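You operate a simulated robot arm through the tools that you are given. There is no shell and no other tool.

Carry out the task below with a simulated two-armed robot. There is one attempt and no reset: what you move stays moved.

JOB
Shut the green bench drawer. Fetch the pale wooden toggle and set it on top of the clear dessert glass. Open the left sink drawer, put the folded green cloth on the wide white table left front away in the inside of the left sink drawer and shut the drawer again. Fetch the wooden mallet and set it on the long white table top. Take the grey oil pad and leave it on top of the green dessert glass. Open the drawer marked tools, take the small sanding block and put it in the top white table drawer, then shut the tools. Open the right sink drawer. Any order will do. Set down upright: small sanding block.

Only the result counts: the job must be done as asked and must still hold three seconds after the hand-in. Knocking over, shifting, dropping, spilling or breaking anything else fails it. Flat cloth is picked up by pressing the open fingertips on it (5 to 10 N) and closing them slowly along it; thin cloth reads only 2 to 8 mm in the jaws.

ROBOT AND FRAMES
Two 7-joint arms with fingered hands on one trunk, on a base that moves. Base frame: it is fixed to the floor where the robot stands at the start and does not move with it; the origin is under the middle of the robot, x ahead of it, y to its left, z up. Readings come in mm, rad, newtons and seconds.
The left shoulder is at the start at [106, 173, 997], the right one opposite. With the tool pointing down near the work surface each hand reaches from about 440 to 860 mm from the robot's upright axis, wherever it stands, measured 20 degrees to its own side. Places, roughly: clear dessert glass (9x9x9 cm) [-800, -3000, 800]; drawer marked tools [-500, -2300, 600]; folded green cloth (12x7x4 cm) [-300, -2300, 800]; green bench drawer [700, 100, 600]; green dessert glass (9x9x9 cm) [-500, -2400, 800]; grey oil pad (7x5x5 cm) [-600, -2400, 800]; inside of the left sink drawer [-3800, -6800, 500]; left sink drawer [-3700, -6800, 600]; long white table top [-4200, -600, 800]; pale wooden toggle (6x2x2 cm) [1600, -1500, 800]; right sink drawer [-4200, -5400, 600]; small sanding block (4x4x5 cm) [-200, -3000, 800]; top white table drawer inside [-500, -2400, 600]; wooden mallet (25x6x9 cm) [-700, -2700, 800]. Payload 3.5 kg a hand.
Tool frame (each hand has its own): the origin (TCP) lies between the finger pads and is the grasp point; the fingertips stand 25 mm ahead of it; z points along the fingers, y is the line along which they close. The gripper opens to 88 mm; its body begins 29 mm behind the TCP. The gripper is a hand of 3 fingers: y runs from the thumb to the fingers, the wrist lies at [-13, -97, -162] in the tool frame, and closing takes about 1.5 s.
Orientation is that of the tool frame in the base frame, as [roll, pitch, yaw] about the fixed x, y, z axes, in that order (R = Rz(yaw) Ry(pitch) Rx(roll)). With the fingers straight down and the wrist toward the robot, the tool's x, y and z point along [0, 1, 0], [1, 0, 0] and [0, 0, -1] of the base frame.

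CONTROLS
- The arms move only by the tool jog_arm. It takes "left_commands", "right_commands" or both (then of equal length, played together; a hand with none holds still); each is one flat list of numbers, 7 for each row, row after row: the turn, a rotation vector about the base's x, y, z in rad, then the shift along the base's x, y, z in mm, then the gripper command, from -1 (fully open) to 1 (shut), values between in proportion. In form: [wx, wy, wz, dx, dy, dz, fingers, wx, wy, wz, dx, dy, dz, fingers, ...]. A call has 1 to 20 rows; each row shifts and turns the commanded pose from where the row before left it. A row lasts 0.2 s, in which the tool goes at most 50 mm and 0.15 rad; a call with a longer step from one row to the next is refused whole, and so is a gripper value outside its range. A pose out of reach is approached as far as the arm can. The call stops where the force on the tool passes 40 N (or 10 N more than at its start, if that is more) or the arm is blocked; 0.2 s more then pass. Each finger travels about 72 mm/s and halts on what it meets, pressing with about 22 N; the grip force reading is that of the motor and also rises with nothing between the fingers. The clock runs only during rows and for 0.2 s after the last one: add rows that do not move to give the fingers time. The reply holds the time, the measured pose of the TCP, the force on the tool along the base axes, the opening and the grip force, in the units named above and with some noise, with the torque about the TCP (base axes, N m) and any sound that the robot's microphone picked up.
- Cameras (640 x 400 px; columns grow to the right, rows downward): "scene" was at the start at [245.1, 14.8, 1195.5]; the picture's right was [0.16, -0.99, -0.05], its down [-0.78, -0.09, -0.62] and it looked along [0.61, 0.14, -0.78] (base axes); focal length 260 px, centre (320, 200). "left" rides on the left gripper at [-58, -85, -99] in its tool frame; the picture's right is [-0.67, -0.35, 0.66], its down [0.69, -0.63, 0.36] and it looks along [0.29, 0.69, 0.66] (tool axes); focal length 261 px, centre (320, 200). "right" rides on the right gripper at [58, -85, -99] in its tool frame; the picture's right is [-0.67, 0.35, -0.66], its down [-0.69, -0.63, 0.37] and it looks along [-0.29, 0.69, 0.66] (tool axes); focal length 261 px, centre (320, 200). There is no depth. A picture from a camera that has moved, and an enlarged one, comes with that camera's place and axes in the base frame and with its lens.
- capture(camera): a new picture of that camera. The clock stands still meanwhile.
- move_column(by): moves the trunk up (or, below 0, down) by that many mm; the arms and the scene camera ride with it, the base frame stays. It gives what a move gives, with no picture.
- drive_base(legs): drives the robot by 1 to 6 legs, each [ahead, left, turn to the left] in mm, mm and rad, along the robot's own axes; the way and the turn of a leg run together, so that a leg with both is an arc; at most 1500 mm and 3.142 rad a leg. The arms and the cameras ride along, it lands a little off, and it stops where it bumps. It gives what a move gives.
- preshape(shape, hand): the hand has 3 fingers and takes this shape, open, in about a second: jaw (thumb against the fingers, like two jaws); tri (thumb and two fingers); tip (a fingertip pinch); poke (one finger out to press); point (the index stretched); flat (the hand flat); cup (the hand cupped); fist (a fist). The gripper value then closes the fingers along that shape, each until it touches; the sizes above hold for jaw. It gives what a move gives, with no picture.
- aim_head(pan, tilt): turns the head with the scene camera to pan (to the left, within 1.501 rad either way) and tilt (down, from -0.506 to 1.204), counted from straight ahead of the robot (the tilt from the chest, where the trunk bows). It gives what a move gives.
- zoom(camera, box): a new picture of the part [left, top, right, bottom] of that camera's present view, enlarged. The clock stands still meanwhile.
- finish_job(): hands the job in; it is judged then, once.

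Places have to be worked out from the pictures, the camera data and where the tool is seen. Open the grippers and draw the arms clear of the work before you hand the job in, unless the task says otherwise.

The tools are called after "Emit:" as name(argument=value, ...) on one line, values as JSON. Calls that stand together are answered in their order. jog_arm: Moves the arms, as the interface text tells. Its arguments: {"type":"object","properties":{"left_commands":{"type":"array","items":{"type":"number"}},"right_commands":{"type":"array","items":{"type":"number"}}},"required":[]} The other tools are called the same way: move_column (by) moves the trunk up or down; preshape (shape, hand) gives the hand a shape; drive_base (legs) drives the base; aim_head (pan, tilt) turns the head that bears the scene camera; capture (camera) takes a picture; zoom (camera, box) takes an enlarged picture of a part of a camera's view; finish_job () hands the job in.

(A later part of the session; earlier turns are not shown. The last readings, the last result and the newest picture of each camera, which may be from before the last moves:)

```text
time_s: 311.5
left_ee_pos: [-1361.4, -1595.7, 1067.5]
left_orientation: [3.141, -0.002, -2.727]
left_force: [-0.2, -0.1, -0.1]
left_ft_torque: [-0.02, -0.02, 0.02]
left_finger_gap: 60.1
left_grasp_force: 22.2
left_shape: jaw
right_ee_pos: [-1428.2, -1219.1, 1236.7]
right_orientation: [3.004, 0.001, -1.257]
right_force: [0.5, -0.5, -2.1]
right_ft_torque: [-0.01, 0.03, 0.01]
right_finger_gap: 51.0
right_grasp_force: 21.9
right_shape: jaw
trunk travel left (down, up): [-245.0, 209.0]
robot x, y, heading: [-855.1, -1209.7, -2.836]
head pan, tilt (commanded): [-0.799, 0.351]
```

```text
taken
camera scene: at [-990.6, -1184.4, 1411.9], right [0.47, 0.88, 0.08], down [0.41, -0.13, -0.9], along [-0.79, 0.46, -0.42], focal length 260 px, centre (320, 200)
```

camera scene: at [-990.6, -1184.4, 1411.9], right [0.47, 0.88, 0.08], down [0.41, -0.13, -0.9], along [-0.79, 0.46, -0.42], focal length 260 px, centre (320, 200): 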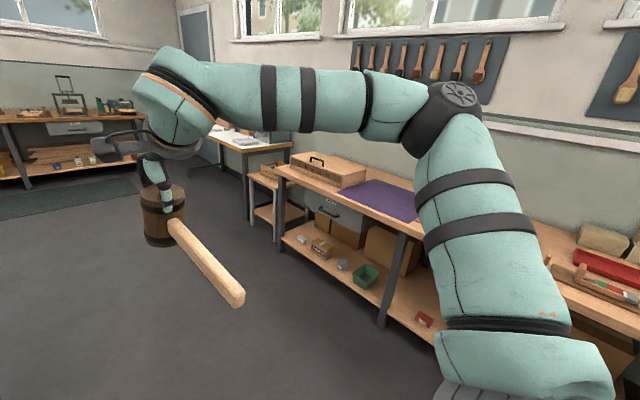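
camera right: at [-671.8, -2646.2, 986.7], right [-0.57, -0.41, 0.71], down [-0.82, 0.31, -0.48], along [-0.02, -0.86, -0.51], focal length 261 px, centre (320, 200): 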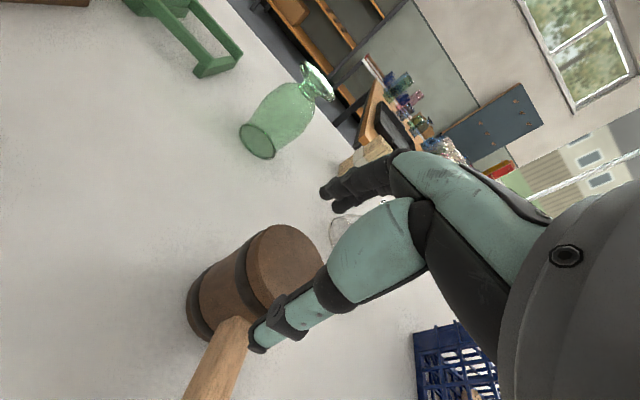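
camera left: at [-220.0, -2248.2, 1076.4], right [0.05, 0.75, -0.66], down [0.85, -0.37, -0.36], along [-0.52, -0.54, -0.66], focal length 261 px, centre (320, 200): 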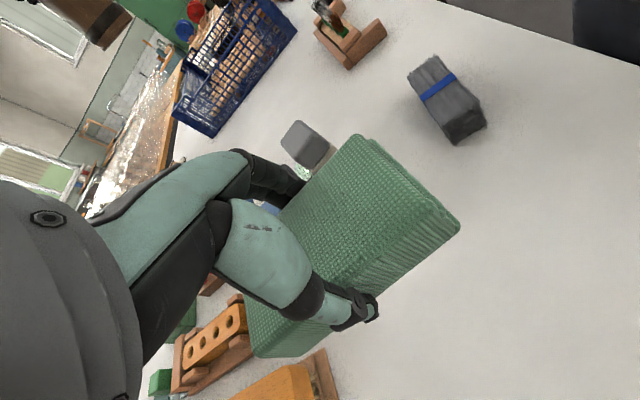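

The corridor between the chair and the right-hand bench is wide. I'll drive ahead, drifting right, toward a spot in front of the long white table.

Emit:
drive_base(legs=[[800, -300, 0], [1000, -200, 0]])

Emit:
aim_head(pan=-0.8, tilt=0.4)

Emit:
capture(camera="scene")

Emit:
aim_head(pan=0.3, tilt=0.4)

Emit:
capture(camera="scene")

```text
time_s: 320.9
left_ee_pos: [-3218.5, -1680.5, 1067.8]
left_orientation: [-3.14, -0.001, -2.713]
left_force: [0.0, -0.4, -0.7]
left_ft_torque: [-0.04, 0.0, -0.02]
left_finger_gap: 59.9
left_grasp_force: 22.4
left_shape: jaw
right_ee_pos: [-3290.5, -1304.3, 1236.5]
right_orientation: [3.005, -0.001, -1.243]
right_force: [0.3, -0.7, -2.5]
right_ft_torque: [-0.01, 0.01, 0.02]
right_finger_gap: 51.1
right_grasp_force: 22.5
right_shape: jaw
trunk travel left (down, up): [-245.0, 209.0]
robot x, y, heading: [-2717.4, -1289.9, -2.819]
head pan, tilt (commanded): [-0.799, 0.351]
```

```text
time_s: 321.5
left_ee_pos: [-3218.6, -1680.2, 1067.9]
left_orientation: [-3.141, -0.003, -2.711]
left_force: [-0.7, -0.2, -0.5]
left_ft_torque: [-0.02, 0.03, -0.04]
left_finger_gap: 59.8
left_grasp_force: 22.0
left_shape: jaw
right_ee_pos: [-3290.6, -1304.5, 1237.1]
right_orientation: [3.005, 0.0, -1.242]
right_force: [0.4, -0.6, -2.0]
right_ft_torque: [0.0, 0.05, 0.03]
right_finger_gap: 51.3
right_grasp_force: 22.4
right_shape: jaw
trunk travel left (down, up): [-245.0, 209.0]
robot x, y, heading: [-2720.5, -1287.0, -2.824]
head pan, tilt (commanded): [-0.799, 0.4]
```

```text
taken
camera scene: at [-2853.9, -1263.1, 1407.4], right [0.45, 0.89, 0.08], down [0.45, -0.14, -0.88], along [-0.77, 0.44, -0.46], focal length 260 px, centre (320, 200)
```

scene: 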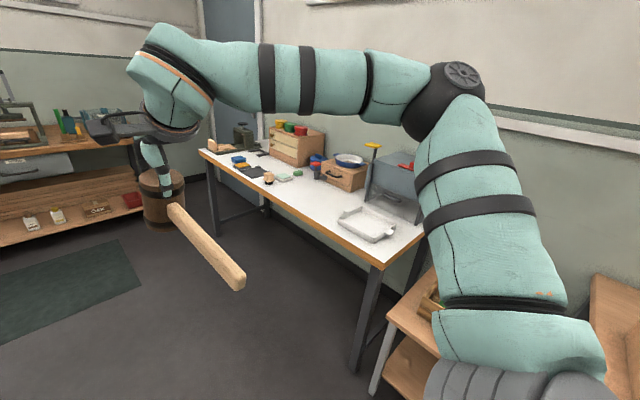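

```text
time_s: 322.9
left_ee_pos: [-3219.8, -1680.3, 1067.0]
left_orientation: [-3.141, -0.003, -2.712]
left_force: [0.0, -0.6, -0.8]
left_ft_torque: [0.02, -0.01, 0.03]
left_finger_gap: 59.9
left_grasp_force: 21.5
left_shape: jaw
right_ee_pos: [-3290.9, -1304.0, 1236.7]
right_orientation: [3.005, 0.0, -1.242]
right_force: [-0.1, -0.1, -3.4]
right_ft_torque: [-0.04, 0.06, 0.01]
right_finger_gap: 51.0
right_grasp_force: 21.8
right_shape: jaw
trunk travel left (down, up): [-245.0, 209.0]
robot x, y, heading: [-2717.1, -1292.5, -2.815]
head pan, tilt (commanded): [0.3, 0.4]
```

```text
taken
camera scene: at [-2846.7, -1359.5, 1404.6], right [-0.58, 0.81, -0.03], down [0.42, 0.26, -0.87], along [-0.7, -0.52, -0.49], focal length 260 px, centre (320, 200)
```

scene: 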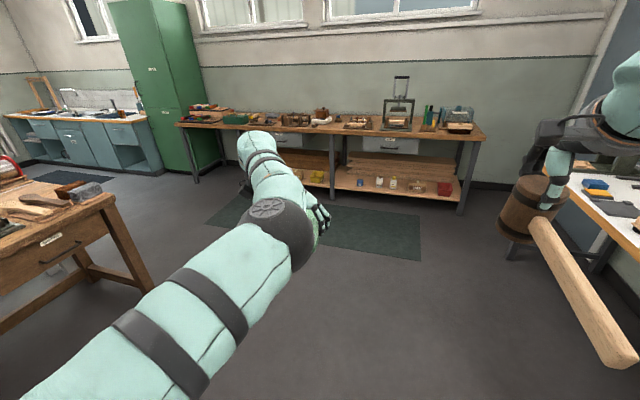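

The long white table's front edge runs from a≈3414 to 4951 with clear space near its front. I'll drive alongside it and turn to face it.

Emit:
drive_base(legs=[[930, 0, 0], [0, 0, -1.57]])

Emit:
aim_head(pan=0.0, tilt=0.5)

Emit:
capture(camera="scene")

```text
time_s: 331.5
left_ee_pos: [-3989.4, -1080.9, 1066.9]
left_orientation: [3.141, -0.002, 1.998]
left_force: [0.1, -0.4, -0.4]
left_ft_torque: [0.04, 0.0, 0.0]
left_finger_gap: 59.8
left_grasp_force: 21.9
left_shape: jaw
right_ee_pos: [-3614.0, -1006.9, 1236.4]
right_orientation: [3.005, 0.001, -2.814]
right_force: [0.5, -0.5, -3.4]
right_ft_torque: [0.1, 0.03, 0.0]
right_finger_gap: 50.7
right_grasp_force: 22.0
right_shape: jaw
trunk travel left (down, up): [-245.0, 209.0]
robot x, y, heading: [-3593.8, -1581.6, 1.893]
head pan, tilt (commanded): [0.3, 0.4]
```

```text
time_s: 332.3
left_ee_pos: [-3987.9, -1080.2, 1066.9]
left_orientation: [-3.141, -0.002, 1.998]
left_force: [-0.5, -0.2, -0.3]
left_ft_torque: [0.0, 0.0, 0.0]
left_finger_gap: 59.7
left_grasp_force: 22.0
left_shape: jaw
right_ee_pos: [-3614.1, -1008.2, 1236.3]
right_orientation: [3.006, 0.0, -2.816]
right_force: [0.5, 0.8, -2.0]
right_ft_torque: [0.06, 0.03, -0.01]
right_finger_gap: 50.6
right_grasp_force: 21.9
right_shape: jaw
trunk travel left (down, up): [-245.0, 209.0]
robot x, y, heading: [-3597.1, -1579.0, 1.89]
head pan, tilt (commanded): [0.0, 0.499]
```

```text
taken
camera scene: at [-3643.5, -1442.2, 1395.3], right [0.95, 0.32, 0.0], down [0.18, -0.55, -0.82], along [-0.26, 0.77, -0.58], focal length 260 px, centre (320, 200)
```

scene: 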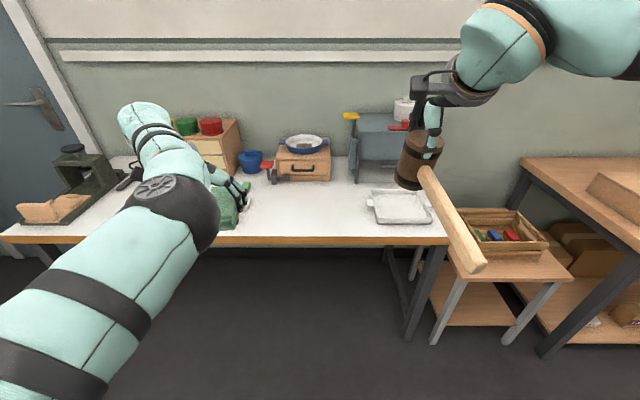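

Clear white space lies in front of the wooden box, left of the tray. I'll move closer and slightly left so the right hand can set the mallet there.

Emit:
drive_base(legs=[[230, 150, 0]])

Emit:
jog_arm(right_commands=[-0.065, -0.021, 0, 0, 0, 0, 1, -0.065, -0.021, 0, 0, 0, 0, 1, 0, 0, 0.14, 0, 0, 0, 1, 0, 0, 0.14, 0, 0, 0, 1, 0, 0, 0.14, 0, 0, 0, 1, 0, 0, 0.14, 0, 0, 0, 1, 0, 0, 0.14, 0, 0, 0, 1, 0, 0, 0.14, 0, 0, 0, 1])

Emit:
capture(camera="scene")

```text
time_s: 334.2
left_ee_pos: [-4202.9, -911.5, 1067.9]
left_orientation: [-3.14, -0.004, 2.0]
left_force: [-0.3, -0.6, -1.7]
left_ft_torque: [0.01, 0.02, 0.0]
left_finger_gap: 59.8
left_grasp_force: 22.0
left_shape: jaw
right_ee_pos: [-3827.5, -839.8, 1237.4]
right_orientation: [3.005, -0.001, -2.814]
right_force: [0.1, -0.1, -2.8]
right_ft_torque: [0.04, 0.01, 0.01]
right_finger_gap: 50.9
right_grasp_force: 22.0
right_shape: jaw
trunk travel left (down, up): [-245.0, 209.0]
robot x, y, heading: [-3809.5, -1409.7, 1.891]
head pan, tilt (commanded): [0.0, 0.499]
```

```text
time_s: 336.1
left_ee_pos: [-4202.9, -911.1, 1067.4]
left_orientation: [3.141, -0.001, 1.998]
left_force: [0.6, 0.1, -1.0]
left_ft_torque: [-0.03, 0.0, -0.01]
left_finger_gap: 59.9
left_grasp_force: 21.3
left_shape: jaw
right_ee_pos: [-3827.4, -838.2, 1236.0]
right_orientation: [3.14, -0.004, -2.463]
right_force: [1.0, 0.1, -1.8]
right_ft_torque: [0.01, 0.02, 0.02]
right_finger_gap: 50.6
right_grasp_force: 21.7
right_shape: jaw
right hand out of reach, approached as far as the arm can: row 5, 6, 7, 8
trunk travel left (down, up): [-245.0, 209.0]
robot x, y, heading: [-3810.8, -1408.1, 1.894]
head pan, tilt (commanded): [0.0, 0.499]
```

```text
taken
camera scene: at [-3857.7, -1273.2, 1395.2], right [0.95, 0.32, 0.0], down [0.18, -0.55, -0.82], along [-0.26, 0.77, -0.58], focal length 260 px, centre (320, 200)
```

scene: 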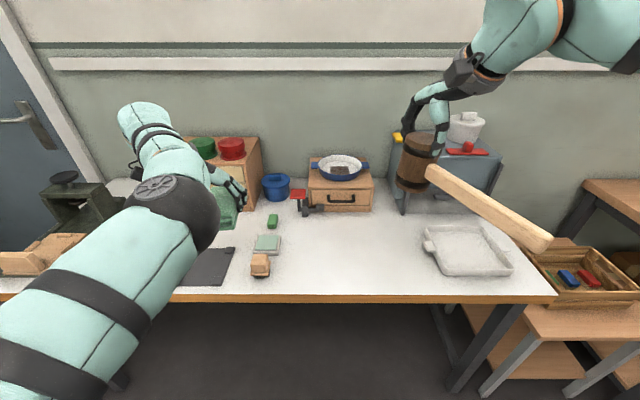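

The full yaw isn't available at this height, but with the present yaw the whole mallet fits on the free area if the head goes about 220 mm in from the edge. I'll move 80 mm closer and bring the hand down over that spot.

Emit:
drive_base(legs=[[80, 0, 0]])

Emit:
jog_arm(right_commands=[0, 0, 0, -12.4, 13.8, -30, 1, 0, 0, 0, -12.4, 13.8, -35, 1, 0, 0, 0, -12.4, 13.8, -35, 1, 0, 0, 0, -12.4, 13.8, -35, 1, 0, 0, 0, -12.4, 13.8, -35, 1, 0, 0, 0, -12.4, 13.8, -35, 1, 0, 0, 0, -12.4, 13.8, -30, 1, 0, 0, 0, -12.4, 13.8, -20, 1, 0, 0, 0, 0, 0, 0, 1])

Emit:
capture(camera="scene")

Emit:
capture(camera="right")

```text
time_s: 337.1
left_ee_pos: [-4226.7, -836.7, 1069.2]
left_orientation: [-3.141, -0.002, 2.0]
left_force: [0.3, 0.3, -0.8]
left_ft_torque: [-0.01, 0.03, 0.0]
left_finger_gap: 60.2
left_grasp_force: 22.1
left_shape: jaw
right_ee_pos: [-3853.3, -765.6, 1238.2]
right_orientation: [3.139, -0.004, -2.463]
right_force: [0.5, 0.1, -2.4]
right_ft_torque: [0.04, 0.06, 0.0]
right_finger_gap: 50.9
right_grasp_force: 21.9
right_shape: jaw
trunk travel left (down, up): [-245.0, 209.0]
robot x, y, heading: [-3839.2, -1333.4, 1.891]
head pan, tilt (commanded): [0.0, 0.499]
```

```text
time_s: 339.1
left_ee_pos: [-4227.7, -836.2, 1066.6]
left_orientation: [-3.141, -0.001, 2.001]
left_force: [0.2, -0.4, 0.1]
left_ft_torque: [0.01, -0.04, 0.01]
left_finger_gap: 59.8
left_grasp_force: 21.9
left_shape: jaw
right_ee_pos: [-3951.9, -653.8, 981.4]
right_orientation: [3.141, -0.001, -2.461]
right_force: [-0.1, 0.0, -2.2]
right_ft_torque: [0.05, 0.09, 0.04]
right_finger_gap: 50.5
right_grasp_force: 21.9
right_shape: jaw
trunk travel left (down, up): [-245.0, 209.0]
robot x, y, heading: [-3837.8, -1337.7, 1.894]
head pan, tilt (commanded): [0.0, 0.499]
```

```text
taken
camera scene: at [-3882.4, -1198.2, 1395.3], right [0.95, 0.32, 0.0], down [0.18, -0.55, -0.82], along [-0.26, 0.77, -0.58], focal length 260 px, centre (320, 200)
```

scene: 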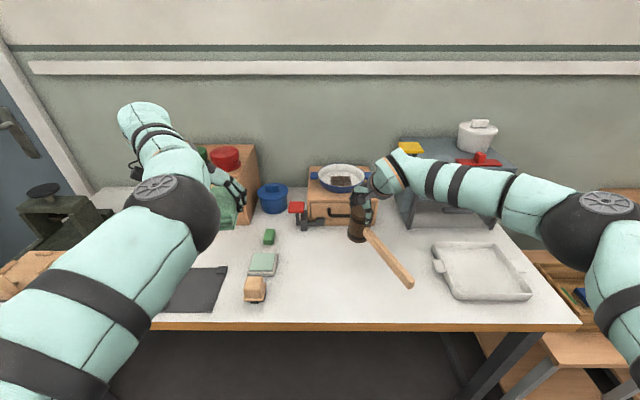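

```text
taken
camera right: at [-3943.3, -756.9, 1080.7], right [0.3, 0.69, 0.65], down [0.93, -0.06, -0.37], along [-0.21, 0.72, -0.66], focal length 261 px, centre (320, 200)
```

right: 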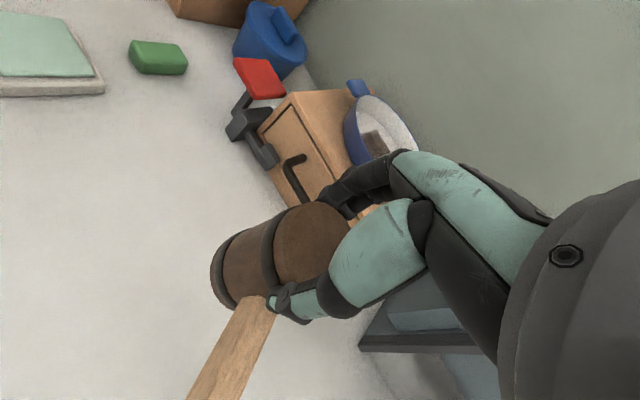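

The drop point at pixel (355, 262) is clear. I'll lower the mallet toward the table.

Emit:
jog_arm(right_commands=[0, 0, 0, 0, 0, -25, 1, 0, 0, 0, 0, 0, -25, 1, 0, 0, 0, 0, 0, -20, 1, 0, 0, 0, 0, 0, -15, 1, 0, 0, 0, 0, 0, 0, 1])

Emit:
zoom(camera="scene", box=[280, 170, 460, 310])

```text
time_s: 340.3
left_ee_pos: [-4228.0, -836.7, 1067.9]
left_orientation: [3.139, -0.003, 2.0]
left_force: [-0.3, -0.2, -0.4]
left_ft_torque: [-0.01, 0.01, 0.0]
left_finger_gap: 59.8
left_grasp_force: 21.8
left_shape: jaw
right_ee_pos: [-3950.8, -653.9, 894.9]
right_orientation: [3.141, -0.001, -2.463]
right_force: [-0.5, 0.3, -2.8]
right_ft_torque: [0.03, 0.03, 0.0]
right_finger_gap: 50.9
right_grasp_force: 22.1
right_shape: jaw
trunk travel left (down, up): [-245.0, 209.0]
robot x, y, heading: [-3839.3, -1336.0, 1.893]
head pan, tilt (commanded): [0.0, 0.499]
```

```text
2.86 times, centred on (370, 240) of scene
camera zoom: at [-3882.8, -1198.1, 1395.3], right [0.95, 0.32, 0.0], down [0.18, -0.55, -0.82], along [-0.26, 0.77, -0.58], focal length 742 px, centre (177, 86)
```

zoom: 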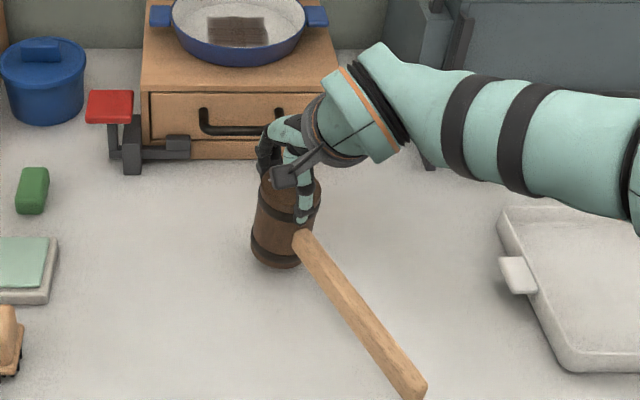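

Close to the surface. I'll lower in small steps until contact.

Emit:
jog_arm(right_commands=[0, 0, 0, 0, 0, -5, 1, 0, 0, 0, 0, 0, -4, 1, 0, 0, 0, 0, 0, -3, 1, 0, 0, 0, 0, 0, 0, 1])

Emit:
jog_arm(right_commands=[0, 0, 0, 0, 0, -3, 1, 0, 0, 0, 0, 0, -2, 1, 0, 0, 0, 0, 0, 0, 1])

```text
time_s: 341.3
left_ee_pos: [-4228.2, -834.6, 1067.6]
left_orientation: [-3.141, -0.003, 2.001]
left_force: [0.3, 0.2, -0.2]
left_ft_torque: [0.0, -0.01, -0.01]
left_finger_gap: 59.9
left_grasp_force: 21.9
left_shape: jaw
right_ee_pos: [-3951.8, -654.0, 884.2]
right_orientation: [-3.142, 0.001, -2.465]
right_force: [-0.4, -0.8, -2.5]
right_ft_torque: [0.03, 0.04, 0.0]
right_finger_gap: 50.8
right_grasp_force: 22.1
right_shape: jaw
trunk travel left (down, up): [-245.0, 209.0]
robot x, y, heading: [-3836.8, -1334.5, 1.893]
head pan, tilt (commanded): [0.0, 0.499]
```

```text
time_s: 342.1
left_ee_pos: [-4229.0, -836.5, 1067.6]
left_orientation: [3.14, -0.002, 2.0]
left_force: [0.1, 0.3, -0.5]
left_ft_torque: [0.01, -0.03, -0.01]
left_finger_gap: 60.0
left_grasp_force: 22.5
left_shape: jaw
right_ee_pos: [-3952.2, -652.7, 877.5]
right_orientation: [-3.14, -0.002, -2.464]
right_force: [-1.0, 0.0, -2.6]
right_ft_torque: [0.03, 0.08, -0.02]
right_finger_gap: 50.6
right_grasp_force: 21.9
right_shape: jaw
trunk travel left (down, up): [-245.0, 209.0]
robot x, y, heading: [-3834.5, -1334.6, 1.894]
head pan, tilt (commanded): [0.0, 0.499]
```

Emit:
jog_arm(right_commands=[0, 0, 0, 0, 0, -2, 1, 0, 0, 0, 0, 0, -1.5, 1, 0, 0, 0, 0, 0, 0, 1])

Emit:
jog_arm(right_commands=[0, 0, 0, 0, 0, -2, 1, 0, 0, 0, 0, 0, 0, 1])

Emit:
zoom(camera="scene", box=[300, 180, 420, 290])

```text
time_s: 342.9
left_ee_pos: [-4227.7, -836.0, 1067.3]
left_orientation: [-3.14, -0.002, 2.0]
left_force: [-0.3, 0.1, -1.2]
left_ft_torque: [0.01, -0.02, -0.01]
left_finger_gap: 60.2
left_grasp_force: 21.8
left_shape: jaw
right_ee_pos: [-3951.5, -653.5, 876.8]
right_orientation: [3.14, -0.001, -2.463]
right_force: [-0.1, -0.4, 1.9]
right_ft_torque: [-0.01, 0.05, 0.02]
right_finger_gap: 50.4
right_grasp_force: 21.6
right_shape: jaw
trunk travel left (down, up): [-245.0, 209.0]
robot x, y, heading: [-3835.1, -1334.4, 1.892]
head pan, tilt (commanded): [0.0, 0.499]
```

```text
time_s: 343.5
left_ee_pos: [-4229.0, -836.5, 1067.2]
left_orientation: [3.14, -0.005, 2.001]
left_force: [-1.0, 0.2, 0.1]
left_ft_torque: [0.0, 0.0, 0.0]
left_finger_gap: 60.0
left_grasp_force: 21.8
left_shape: jaw
right_ee_pos: [-3953.4, -654.1, 875.3]
right_orientation: [3.139, -0.001, -2.463]
right_force: [-3.0, -0.3, 5.8]
right_ft_torque: [0.03, 0.03, 0.02]
right_finger_gap: 50.6
right_grasp_force: 22.3
right_shape: jaw
trunk travel left (down, up): [-245.0, 209.0]
robot x, y, heading: [-3835.9, -1336.3, 1.892]
head pan, tilt (commanded): [0.0, 0.499]
```

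```text
3.64 times, centred on (360, 235) of scene
camera zoom: at [-3883.2, -1199.5, 1395.5], right [0.95, 0.32, 0.0], down [0.18, -0.55, -0.82], along [-0.26, 0.77, -0.58], focal length 945 px, centre (174, 73)
```

zoom: 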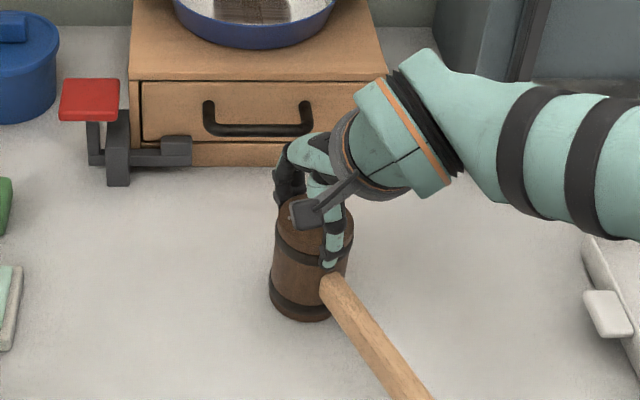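

Contact is made with the head standing on the table. I'll open the fingers and lift the hand clear.

Emit:
jog_arm(right_commands=[0, 0, 0, 0, 0, 0, -0.15, 0, 0, 0, 0, 0, 0, -0.25, 0, 0, 0, 0, 0, 0, -0.4, 0, 0, 0, 0, 0, 0, -0.7, 0, 0, 0, 0, 0, 0, -1, 0, 0, 0, 0, 0, 0, -1, 0, 0, 0, 0, 0, 0, -1])

Emit:
zoom(camera="scene", box=[300, 180, 420, 290])

Emit:
capture(camera="right")

```text
time_s: 345.1
left_ee_pos: [-4228.0, -834.6, 1068.0]
left_orientation: [3.141, -0.002, 1.998]
left_force: [0.0, 0.1, -0.4]
left_ft_torque: [0.0, 0.0, 0.01]
left_finger_gap: 59.7
left_grasp_force: 22.1
left_shape: jaw
right_ee_pos: [-3953.1, -653.6, 873.1]
right_orientation: [-3.141, -0.002, -2.464]
right_force: [0.7, -0.7, 0.6]
right_ft_torque: [0.03, 0.03, 0.0]
right_finger_gap: 88.0
right_grasp_force: 0.1
right_shape: jaw
trunk travel left (down, up): [-245.0, 209.0]
robot x, y, heading: [-3836.2, -1333.2, 1.892]
head pan, tilt (commanded): [0.0, 0.499]
```

```text
3.64 times, centred on (360, 235) of scene
camera zoom: at [-3882.8, -1198.3, 1395.3], right [0.95, 0.32, 0.0], down [0.18, -0.55, -0.82], along [-0.26, 0.77, -0.58], focal length 945 px, centre (174, 73)
```

zoom: 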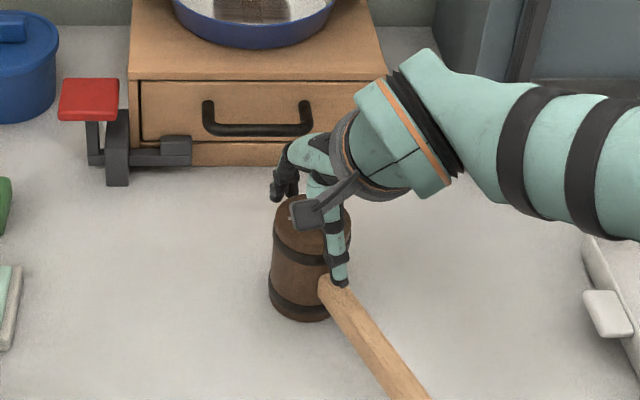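

```text
taken
camera right: at [-3943.1, -756.6, 973.3], right [0.3, 0.69, 0.65], down [0.93, -0.06, -0.37], along [-0.21, 0.72, -0.66], focal length 261 px, centre (320, 200)
```

right: 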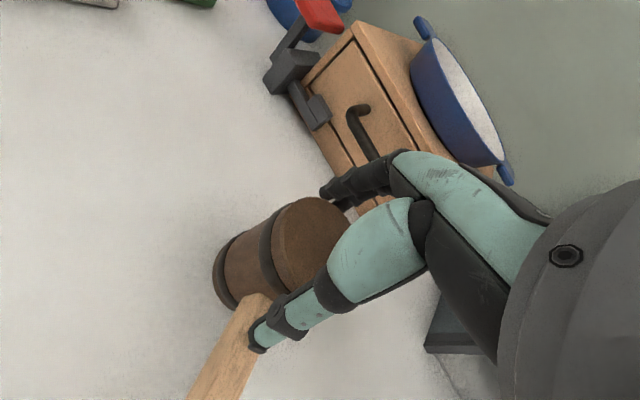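

The mallet stands free. I'll lift straight up and retract the right hand.

Emit:
jog_arm(right_commands=[0, 0, 0, 0, 0, 8, -1, 0, 0, 0, 0, 0, 15, -1, 0, 0, 0, 0, 0, 30, -1, 0, 0, 0, 0, 0, 45, -1, 0, 0, 0, 0, 0, 45, -1, 0, 0, 0, 10, -28, 10, -1, 0, 0, 0, 10, -28, 10, -1, 0, 0, 0, 10, -28, 10, -1, 0, 0, 0, 10, -28, 10, -1])

Emit:
capture(camera="scene")

```text
time_s: 347.1
left_ee_pos: [-4227.5, -835.6, 1067.7]
left_orientation: [-3.141, -0.003, 1.999]
left_force: [0.3, -0.8, -0.5]
left_ft_torque: [0.03, 0.02, 0.02]
left_finger_gap: 60.0
left_grasp_force: 22.5
left_shape: jaw
right_ee_pos: [-3912.1, -766.4, 1057.3]
right_orientation: [3.14, -0.002, -2.465]
right_force: [0.3, -0.6, -0.2]
right_ft_torque: [-0.01, 0.02, -0.01]
right_finger_gap: 87.4
right_grasp_force: 0.0
right_shape: jaw
trunk travel left (down, up): [-245.0, 209.0]
robot x, y, heading: [-3838.4, -1333.6, 1.895]
head pan, tilt (commanded): [0.0, 0.499]
```

```text
taken
camera scene: at [-3882.0, -1199.3, 1395.5], right [0.95, 0.32, 0.0], down [0.18, -0.55, -0.82], along [-0.26, 0.77, -0.58], focal length 260 px, centre (320, 200)
```

scene: 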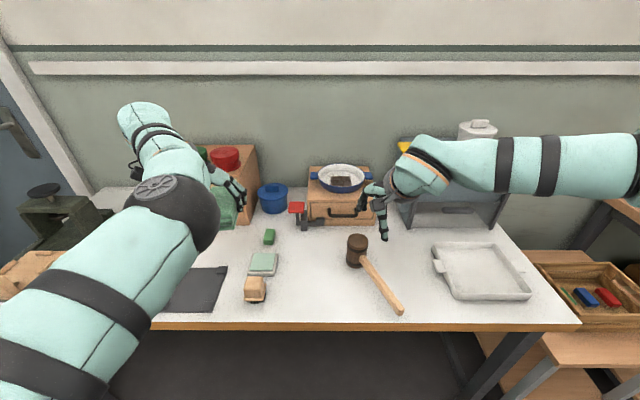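

The mallet rests entirely on the long white table. Next are the sink drawers with the cloth still in the left hand; I'll back off, turn to face the sink wall side, and look for a route.

Emit:
drive_base(legs=[[-300, 0, 0], [0, 0, 1.57]])

Emit:
aim_head(pan=0.9, tilt=0.3)

Emit:
capture(camera="scene")

Emit:
aim_head(pan=0.2, tilt=0.3)

Emit:
capture(camera="scene")

```text
time_s: 353.0
left_ee_pos: [-4234.1, -2018.1, 1066.6]
left_orientation: [-3.142, -0.001, -2.697]
left_force: [-0.1, -1.3, -0.5]
left_ft_torque: [0.0, 0.02, -0.01]
left_finger_gap: 60.1
left_grasp_force: 21.9
left_shape: jaw
right_ee_pos: [-4309.0, -1705.2, 1057.0]
right_orientation: [3.141, -0.002, -0.876]
right_force: [0.5, -1.0, 0.6]
right_ft_torque: [0.0, 0.0, 0.01]
right_finger_gap: 87.8
right_grasp_force: 0.2
right_shape: jaw
trunk travel left (down, up): [-245.0, 209.0]
robot x, y, heading: [-3740.1, -1618.4, -2.801]
head pan, tilt (commanded): [0.0, 0.499]
```

```text
time_s: 354.2
left_ee_pos: [-4234.4, -2018.8, 1067.6]
left_orientation: [-3.141, -0.002, -2.696]
left_force: [-0.3, 0.2, -0.7]
left_ft_torque: [-0.01, 0.01, 0.0]
left_finger_gap: 60.0
left_grasp_force: 22.0
left_shape: jaw
right_ee_pos: [-4309.5, -1703.8, 1056.7]
right_orientation: [-3.141, -0.001, -0.877]
right_force: [1.3, 0.3, -0.1]
right_ft_torque: [-0.03, -0.01, 0.02]
right_finger_gap: 87.6
right_grasp_force: 0.2
right_shape: jaw
trunk travel left (down, up): [-245.0, 209.0]
robot x, y, heading: [-3741.1, -1619.2, -2.801]
head pan, tilt (commanded): [0.901, 0.3]
```

```text
taken
camera scene: at [-3824.4, -1725.9, 1417.4], right [-0.94, 0.33, -0.09], down [0.2, 0.32, -0.93], along [-0.27, -0.89, -0.36], focal length 260 px, centre (320, 200)
```

scene: 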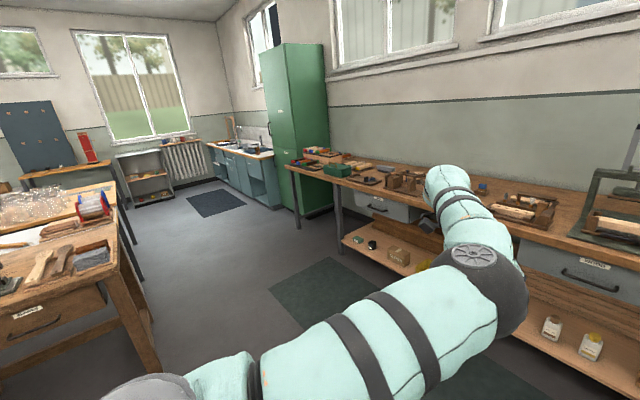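

```text
time_s: 355.3
left_ee_pos: [-4233.0, -2018.6, 1066.6]
left_orientation: [3.141, -0.002, -2.697]
left_force: [0.6, 0.3, -0.8]
left_ft_torque: [0.0, -0.03, 0.03]
left_finger_gap: 59.6
left_grasp_force: 21.5
left_shape: jaw
right_ee_pos: [-4310.4, -1704.6, 1057.0]
right_orientation: [-3.142, -0.002, -0.876]
right_force: [-0.4, -0.3, 0.0]
right_ft_torque: [0.02, -0.02, 0.03]
right_finger_gap: 87.5
right_grasp_force: 0.1
right_shape: jaw
trunk travel left (down, up): [-245.0, 209.0]
robot x, y, heading: [-3740.8, -1618.9, -2.803]
head pan, tilt (commanded): [0.201, 0.3]
```

```text
taken
camera scene: at [-3873.7, -1685.6, 1413.5], right [-0.51, 0.86, -0.02], down [0.36, 0.19, -0.91], along [-0.78, -0.48, -0.4], focal length 260 px, centre (320, 200)
```

scene: 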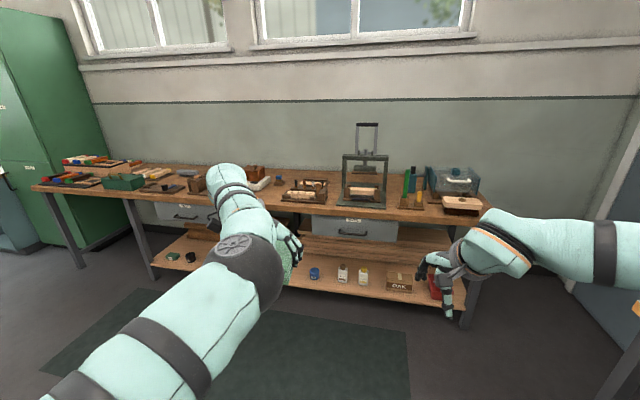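

There's a clear corridor past the workbench toward the sink in the far corner. I'll move ahead 500 mm, turn left, and drive along it.

Emit:
drive_base(legs=[[520, 0, 0], [0, 0, 1.547]])

Emit:
aim_head(pan=-0.15, tilt=0.3)

Emit:
capture(camera="scene")

```text
time_s: 362.1
left_ee_pos: [-3851.6, -2298.4, 1068.5]
left_orientation: [3.141, -0.001, -1.164]
left_force: [0.1, 0.5, -1.3]
left_ft_torque: [0.01, 0.01, 0.02]
left_finger_gap: 59.9
left_grasp_force: 22.3
left_shape: jaw
right_ee_pos: [-4167.8, -2361.1, 1056.1]
right_orientation: [-3.141, -0.002, 0.656]
right_force: [0.1, 0.4, 0.4]
right_ft_torque: [-0.02, -0.03, 0.0]
right_finger_gap: 87.7
right_grasp_force: 0.0
right_shape: jaw
trunk travel left (down, up): [-245.0, 209.0]
robot x, y, heading: [-4227.1, -1789.6, -1.273]
head pan, tilt (commanded): [0.201, 0.3]
```

```text
time_s: 362.9
left_ee_pos: [-3850.2, -2298.8, 1068.6]
left_orientation: [3.142, -0.001, -1.163]
left_force: [-1.0, 0.0, 0.3]
left_ft_torque: [0.04, 0.03, 0.01]
left_finger_gap: 59.5
left_grasp_force: 21.8
left_shape: jaw
right_ee_pos: [-4168.0, -2362.0, 1056.8]
right_orientation: [-3.141, -0.002, 0.657]
right_force: [-0.6, -0.4, 0.5]
right_ft_torque: [-0.01, 0.01, -0.01]
right_finger_gap: 87.6
right_grasp_force: 0.2
right_shape: jaw
trunk travel left (down, up): [-245.0, 209.0]
robot x, y, heading: [-4233.5, -1793.7, -1.272]
head pan, tilt (commanded): [-0.15, 0.3]
```

```text
taken
camera scene: at [-4200.3, -1935.4, 1413.4], right [-0.99, -0.15, 0.02], down [-0.08, 0.4, -0.91], along [0.13, -0.91, -0.4], focal length 260 px, centre (320, 200)
```

scene: 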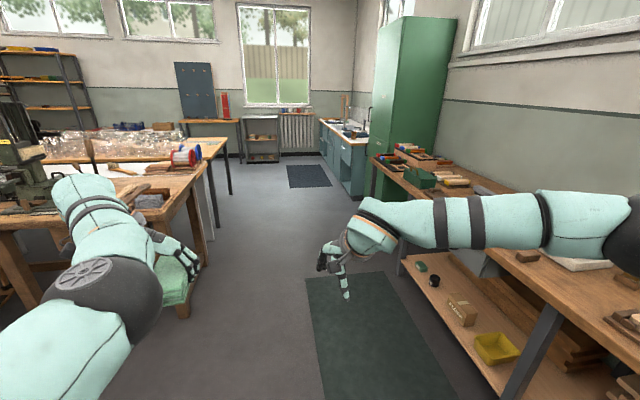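

The corridor is open. I'll drive along it, drifting slightly right, to about b=2950 and look again.

Emit:
drive_base(legs=[[1250, -70, 0.016], [1300, 0, 0]])

Emit:
aim_head(pan=-0.4, tilt=0.35)

Emit:
capture(camera="scene")

```text
time_s: 375.3
left_ee_pos: [-3143.4, -4740.9, 1067.0]
left_orientation: [-3.141, -0.001, -1.154]
left_force: [0.4, -0.3, -0.2]
left_ft_torque: [0.04, 0.0, 0.04]
left_finger_gap: 59.7
left_grasp_force: 21.9
left_shape: jaw
right_ee_pos: [-3460.8, -4807.8, 1056.8]
right_orientation: [-3.141, -0.001, 0.666]
right_force: [-0.8, 0.3, 0.2]
right_ft_torque: [0.0, 0.02, 0.0]
right_finger_gap: 87.7
right_grasp_force: 0.0
right_shape: jaw
trunk travel left (down, up): [-245.0, 209.0]
robot x, y, heading: [-3527.3, -4239.9, -1.263]
head pan, tilt (commanded): [-0.15, 0.3]
```

```text
time_s: 376.1
left_ee_pos: [-3142.6, -4742.0, 1066.7]
left_orientation: [3.141, -0.003, -1.154]
left_force: [-0.2, -1.3, -1.1]
left_ft_torque: [0.02, -0.02, 0.07]
left_finger_gap: 59.9
left_grasp_force: 22.2
left_shape: jaw
right_ee_pos: [-3459.5, -4807.8, 1057.3]
right_orientation: [-3.142, 0.0, 0.665]
right_force: [-0.7, -0.2, 1.4]
right_ft_torque: [0.0, -0.01, 0.01]
right_finger_gap: 87.6
right_grasp_force: 0.1
right_shape: jaw
trunk travel left (down, up): [-245.0, 209.0]
robot x, y, heading: [-3527.6, -4238.2, -1.256]
head pan, tilt (commanded): [-0.4, 0.351]
```

```text
taken
camera scene: at [-3519.3, -4382.3, 1409.5], right [-1.0, 0.09, 0.05], down [0.0, 0.44, -0.9], along [-0.1, -0.89, -0.44], focal length 260 px, centre (320, 200)
```

scene: 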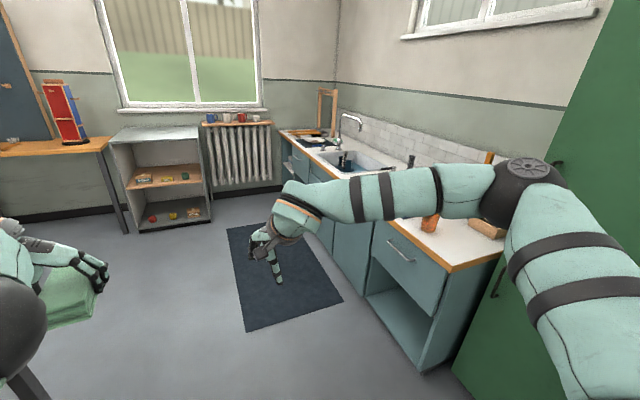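

The sink unit runs along the right wall, with the right drawer at its near end and the left drawer at the far end. I'll drive on to the far end and turn to face the left sink drawer.

Emit:
drive_base(legs=[[1150, 0, 0], [1050, 0, 0], [0, 0, -1.57]])

Emit:
aim_head(pan=0.0, tilt=0.5)

Emit:
capture(camera="scene")

```text
time_s: 390.8
left_ee_pos: [-3371.2, -6699.7, 1067.6]
left_orientation: [-3.141, -0.002, -2.745]
left_force: [0.1, -0.5, -0.4]
left_ft_torque: [0.01, 0.01, 0.02]
left_finger_gap: 59.7
left_grasp_force: 21.7
left_shape: jaw
right_ee_pos: [-3430.6, -6382.9, 1057.2]
right_orientation: [3.141, -0.002, -0.924]
right_force: [0.4, 0.0, -0.1]
right_ft_torque: [-0.02, -0.02, 0.01]
right_finger_gap: 87.7
right_grasp_force: 0.0
right_shape: jaw
trunk travel left (down, up): [-245.0, 209.0]
robot x, y, heading: [-2860.0, -6323.9, -2.851]
head pan, tilt (commanded): [-0.4, 0.351]
```

```text
time_s: 391.6
left_ee_pos: [-3369.7, -6702.4, 1067.3]
left_orientation: [-3.141, -0.002, -2.744]
left_force: [-0.5, 0.6, -1.4]
left_ft_torque: [0.0, -0.01, -0.02]
left_finger_gap: 59.4
left_grasp_force: 22.1
left_shape: jaw
right_ee_pos: [-3431.0, -6383.3, 1056.7]
right_orientation: [-3.141, -0.001, -0.924]
right_force: [-0.2, 0.0, -0.9]
right_ft_torque: [-0.01, 0.04, 0.0]
right_finger_gap: 87.7
right_grasp_force: 0.3
right_shape: jaw
trunk travel left (down, up): [-245.0, 209.0]
robot x, y, heading: [-2860.0, -6323.6, -2.848]
head pan, tilt (commanded): [0.0, 0.499]
```

```text
taken
camera scene: at [-2997.1, -6366.8, 1395.3], right [-0.29, 0.96, 0.0], down [0.55, 0.17, -0.82], along [-0.78, -0.23, -0.58], focal length 260 px, centre (320, 200)
```

scene: 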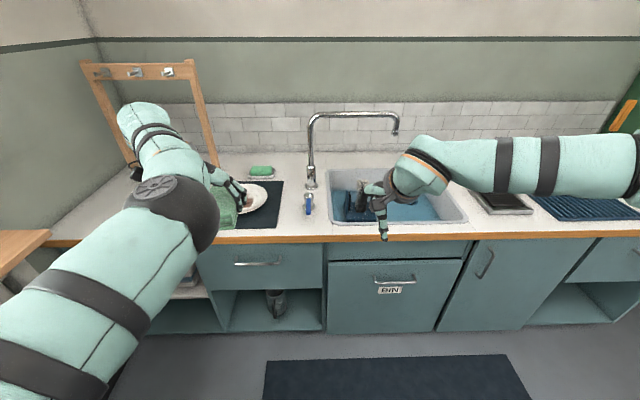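

I'm facing the left sink drawer. I'll zoom to see its handle in detail and capture the right-hand view for triangulation.

Emit:
zoom(camera="scene", box=[180, 220, 340, 340])

Emit:
capture(camera="right")

Emit:
capture(camera="left")

```text
3.33 times, centred on (260, 280) of scene
camera zoom: at [-2997.1, -6366.8, 1395.3], right [-0.29, 0.96, 0.0], down [0.55, 0.17, -0.82], along [-0.78, -0.23, -0.58], focal length 866 px, centre (520, -67)
```

zoom: 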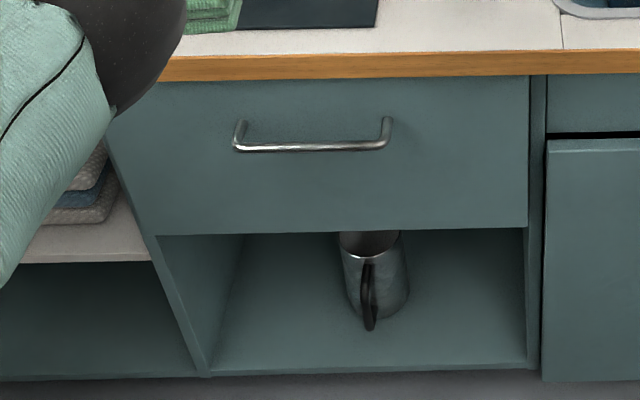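

```text
taken
camera right: at [-3327.2, -6379.0, 1156.5], right [-0.68, 0.33, 0.65], down [0.09, 0.93, -0.37], along [-0.72, -0.19, -0.66], focal length 261 px, centre (320, 200)
```

right: 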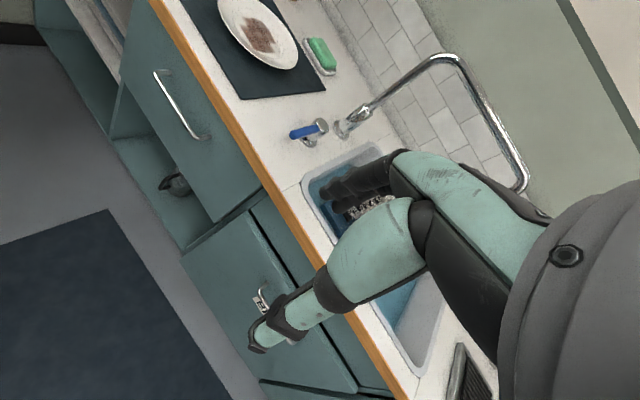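

```text
taken
camera left: at [-3283.1, -6755.9, 1166.6], right [0.75, -0.06, -0.66], down [-0.39, -0.85, -0.36], along [-0.53, 0.53, -0.66], focal length 261 px, centre (320, 200)
```

left: 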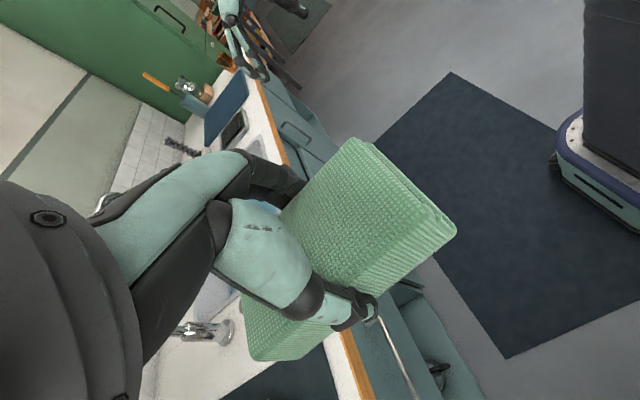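

I place the handle bar at roughly a=5458, b=5332, z≈660, standing 40 mm off the face. I'll shift the robot left so the handle lies to the right of centre, and lower the trunk for the right-arm pull.

Emit:
drive_base(legs=[[0, 0, 0.022], [70, 320, 0]])

Emit:
move_column(by=-125)

Emit:
aim_head(pan=-0.1, tilt=0.6)

Emit:
capture(camera="scene")

```text
time_s: 393.9
left_ee_pos: [-3290.3, -6988.4, 1067.3]
left_orientation: [-3.141, -0.002, -2.547]
left_force: [0.2, -0.8, 0.4]
left_ft_torque: [0.01, -0.04, 0.0]
left_finger_gap: 59.5
left_grasp_force: 22.0
left_shape: jaw
right_ee_pos: [-3414.6, -6688.7, 1056.0]
right_orientation: [-3.139, -0.001, -0.725]
right_force: [-0.2, -0.4, 0.4]
right_ft_torque: [-0.01, 0.01, -0.04]
right_finger_gap: 87.7
right_grasp_force: 0.0
right_shape: jaw
trunk travel left (down, up): [-245.0, 209.0]
robot x, y, heading: [-2865.3, -6518.9, -2.649]
head pan, tilt (commanded): [0.0, 0.499]
stopped in leg 2: the robot was blocked; the commanded pose is now the measured one
```

```text
time_s: 395.4
left_ee_pos: [-3274.2, -6995.3, 906.9]
left_orientation: [-3.127, 0.068, -2.513]
left_force: [-0.2, 0.3, -0.5]
left_ft_torque: [-0.02, 0.01, -0.01]
left_finger_gap: 59.6
left_grasp_force: 22.7
left_shape: jaw
right_ee_pos: [-3411.1, -6687.7, 932.1]
right_orientation: [3.139, -0.001, -0.725]
right_force: [1.0, -0.1, 0.2]
right_ft_torque: [-0.02, 0.02, 0.0]
right_finger_gap: 87.7
right_grasp_force: 0.1
right_shape: jaw
trunk travel left (down, up): [-120.0, 334.0]
robot x, y, heading: [-2866.0, -6518.7, -2.649]
head pan, tilt (commanded): [0.0, 0.499]
```

```text
time_s: 396.1
left_ee_pos: [-3275.6, -6997.5, 909.2]
left_orientation: [-3.129, 0.064, -2.51]
left_force: [-0.3, 0.7, -0.4]
left_ft_torque: [-0.01, -0.03, 0.0]
left_finger_gap: 59.5
left_grasp_force: 21.9
left_shape: jaw
right_ee_pos: [-3412.6, -6688.1, 932.1]
right_orientation: [-3.141, -0.003, -0.724]
right_force: [0.5, 0.4, 0.3]
right_ft_torque: [0.01, 0.0, 0.02]
right_finger_gap: 87.9
right_grasp_force: 0.1
right_shape: jaw
trunk travel left (down, up): [-120.0, 334.0]
robot x, y, heading: [-2861.3, -6519.6, -2.649]
head pan, tilt (commanded): [-0.099, 0.6]
```

```text
taken
camera scene: at [-3069.0, -6618.4, 1224.1], right [-0.39, 0.92, 0.03], down [0.71, 0.32, -0.63], along [-0.59, -0.22, -0.78], focal length 260 px, centre (320, 200)
```

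scene: 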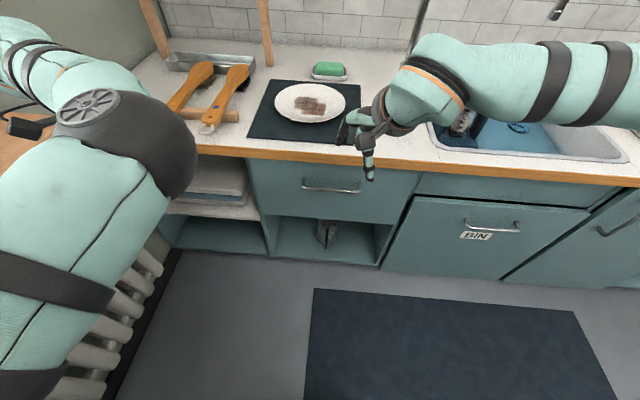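

The strafe was blocked and the robot turned a little. I'll look to the left to see what the base met before moving again.

Emit:
aim_head(pan=1.45, tilt=0.6)

Emit:
capture(camera="scene")

```text
time_s: 397.7
left_ee_pos: [-3276.6, -6999.5, 914.5]
left_orientation: [-3.134, 0.056, -2.506]
left_force: [-0.4, 0.5, -0.2]
left_ft_torque: [-0.01, 0.03, -0.02]
left_finger_gap: 59.8
left_grasp_force: 22.2
left_shape: jaw
right_ee_pos: [-3412.7, -6688.6, 931.7]
right_orientation: [3.141, -0.001, -0.725]
right_force: [-0.2, 0.5, 0.3]
right_ft_torque: [-0.02, 0.04, 0.06]
right_finger_gap: 88.2
right_grasp_force: 0.1
right_shape: jaw
trunk travel left (down, up): [-120.0, 334.0]
robot x, y, heading: [-2864.4, -6522.1, -2.652]
head pan, tilt (commanded): [1.45, 0.6]
```

```text
taken
camera scene: at [-2958.3, -6668.3, 1246.3], right [-0.89, -0.34, -0.29], down [0.0, 0.64, -0.77], along [0.45, -0.69, -0.57], focal length 260 px, centre (320, 200)
```

scene: 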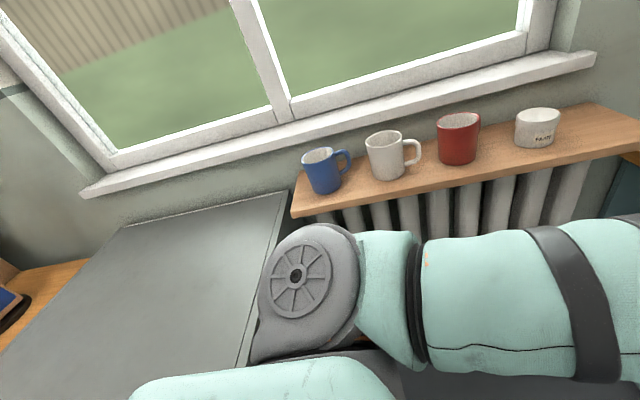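

The base met the grey shelf unit on the left (nothing there appears disturbed). The handle is now about 706 mm ahead and 104 mm right in the robot frame, which suits the right arm; I'll step 40 mm right, off the shelf, and check the view.

Emit:
drive_base(legs=[[0, -40, 0]])

Emit:
aim_head(pan=-0.1, tilt=0.7)

Emit:
capture(camera="scene")

Emit:
capture(camera="left")

```text
time_s: 398.6
left_ee_pos: [-3294.9, -6965.8, 917.0]
left_orientation: [-3.136, 0.051, -2.505]
left_force: [0.7, 0.1, -1.1]
left_ft_torque: [0.0, -0.02, 0.0]
left_finger_gap: 59.6
left_grasp_force: 21.8
left_shape: jaw
right_ee_pos: [-3432.2, -6651.9, 931.2]
right_orientation: [-3.141, -0.003, -0.723]
right_force: [-0.2, -0.8, -0.7]
right_ft_torque: [-0.04, -0.01, 0.02]
right_finger_gap: 87.9
right_grasp_force: 0.2
right_shape: jaw
trunk travel left (down, up): [-120.0, 334.0]
robot x, y, heading: [-2883.5, -6481.5, -2.65]
head pan, tilt (commanded): [1.45, 0.6]
```

```text
time_s: 400.2
left_ee_pos: [-3292.5, -6966.7, 914.6]
left_orientation: [-3.138, 0.051, -2.5]
left_force: [0.1, 0.6, -0.7]
left_ft_torque: [-0.01, 0.0, 0.01]
left_finger_gap: 59.8
left_grasp_force: 22.1
left_shape: jaw
right_ee_pos: [-3431.6, -6653.7, 931.3]
right_orientation: [3.141, -0.002, -0.724]
right_force: [-0.3, -0.2, -0.1]
right_ft_torque: [-0.03, 0.0, 0.01]
right_finger_gap: 88.0
right_grasp_force: 0.1
right_shape: jaw
trunk travel left (down, up): [-120.0, 334.0]
robot x, y, heading: [-2879.9, -6485.9, -2.644]
head pan, tilt (commanded): [-0.099, 0.7]
```

```text
taken
camera scene: at [-3082.8, -6580.9, 1216.7], right [-0.39, 0.92, 0.03], down [0.77, 0.34, -0.55], along [-0.51, -0.19, -0.84], focal length 260 px, centre (320, 200)
```

scene: 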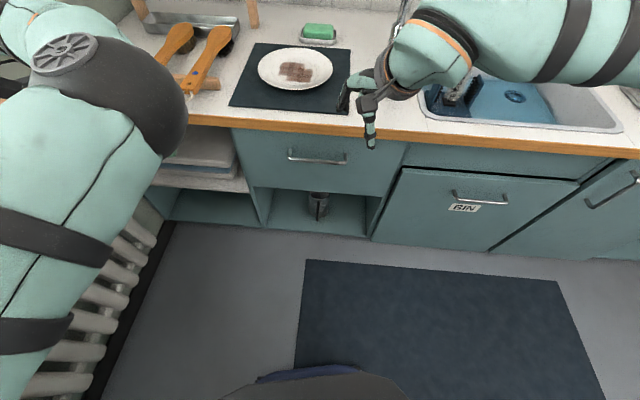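

```text
taken
camera left: at [-3201.2, -7002.7, 1017.6], right [0.77, 0.14, -0.62], down [-0.16, -0.9, -0.4], along [-0.61, 0.41, -0.68], focal length 261 px, centre (320, 200)
```

left: 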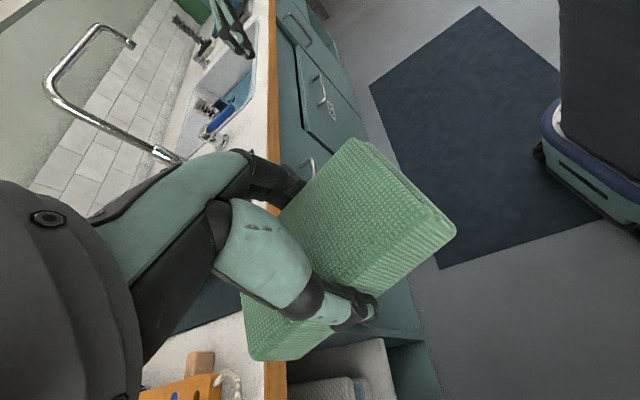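

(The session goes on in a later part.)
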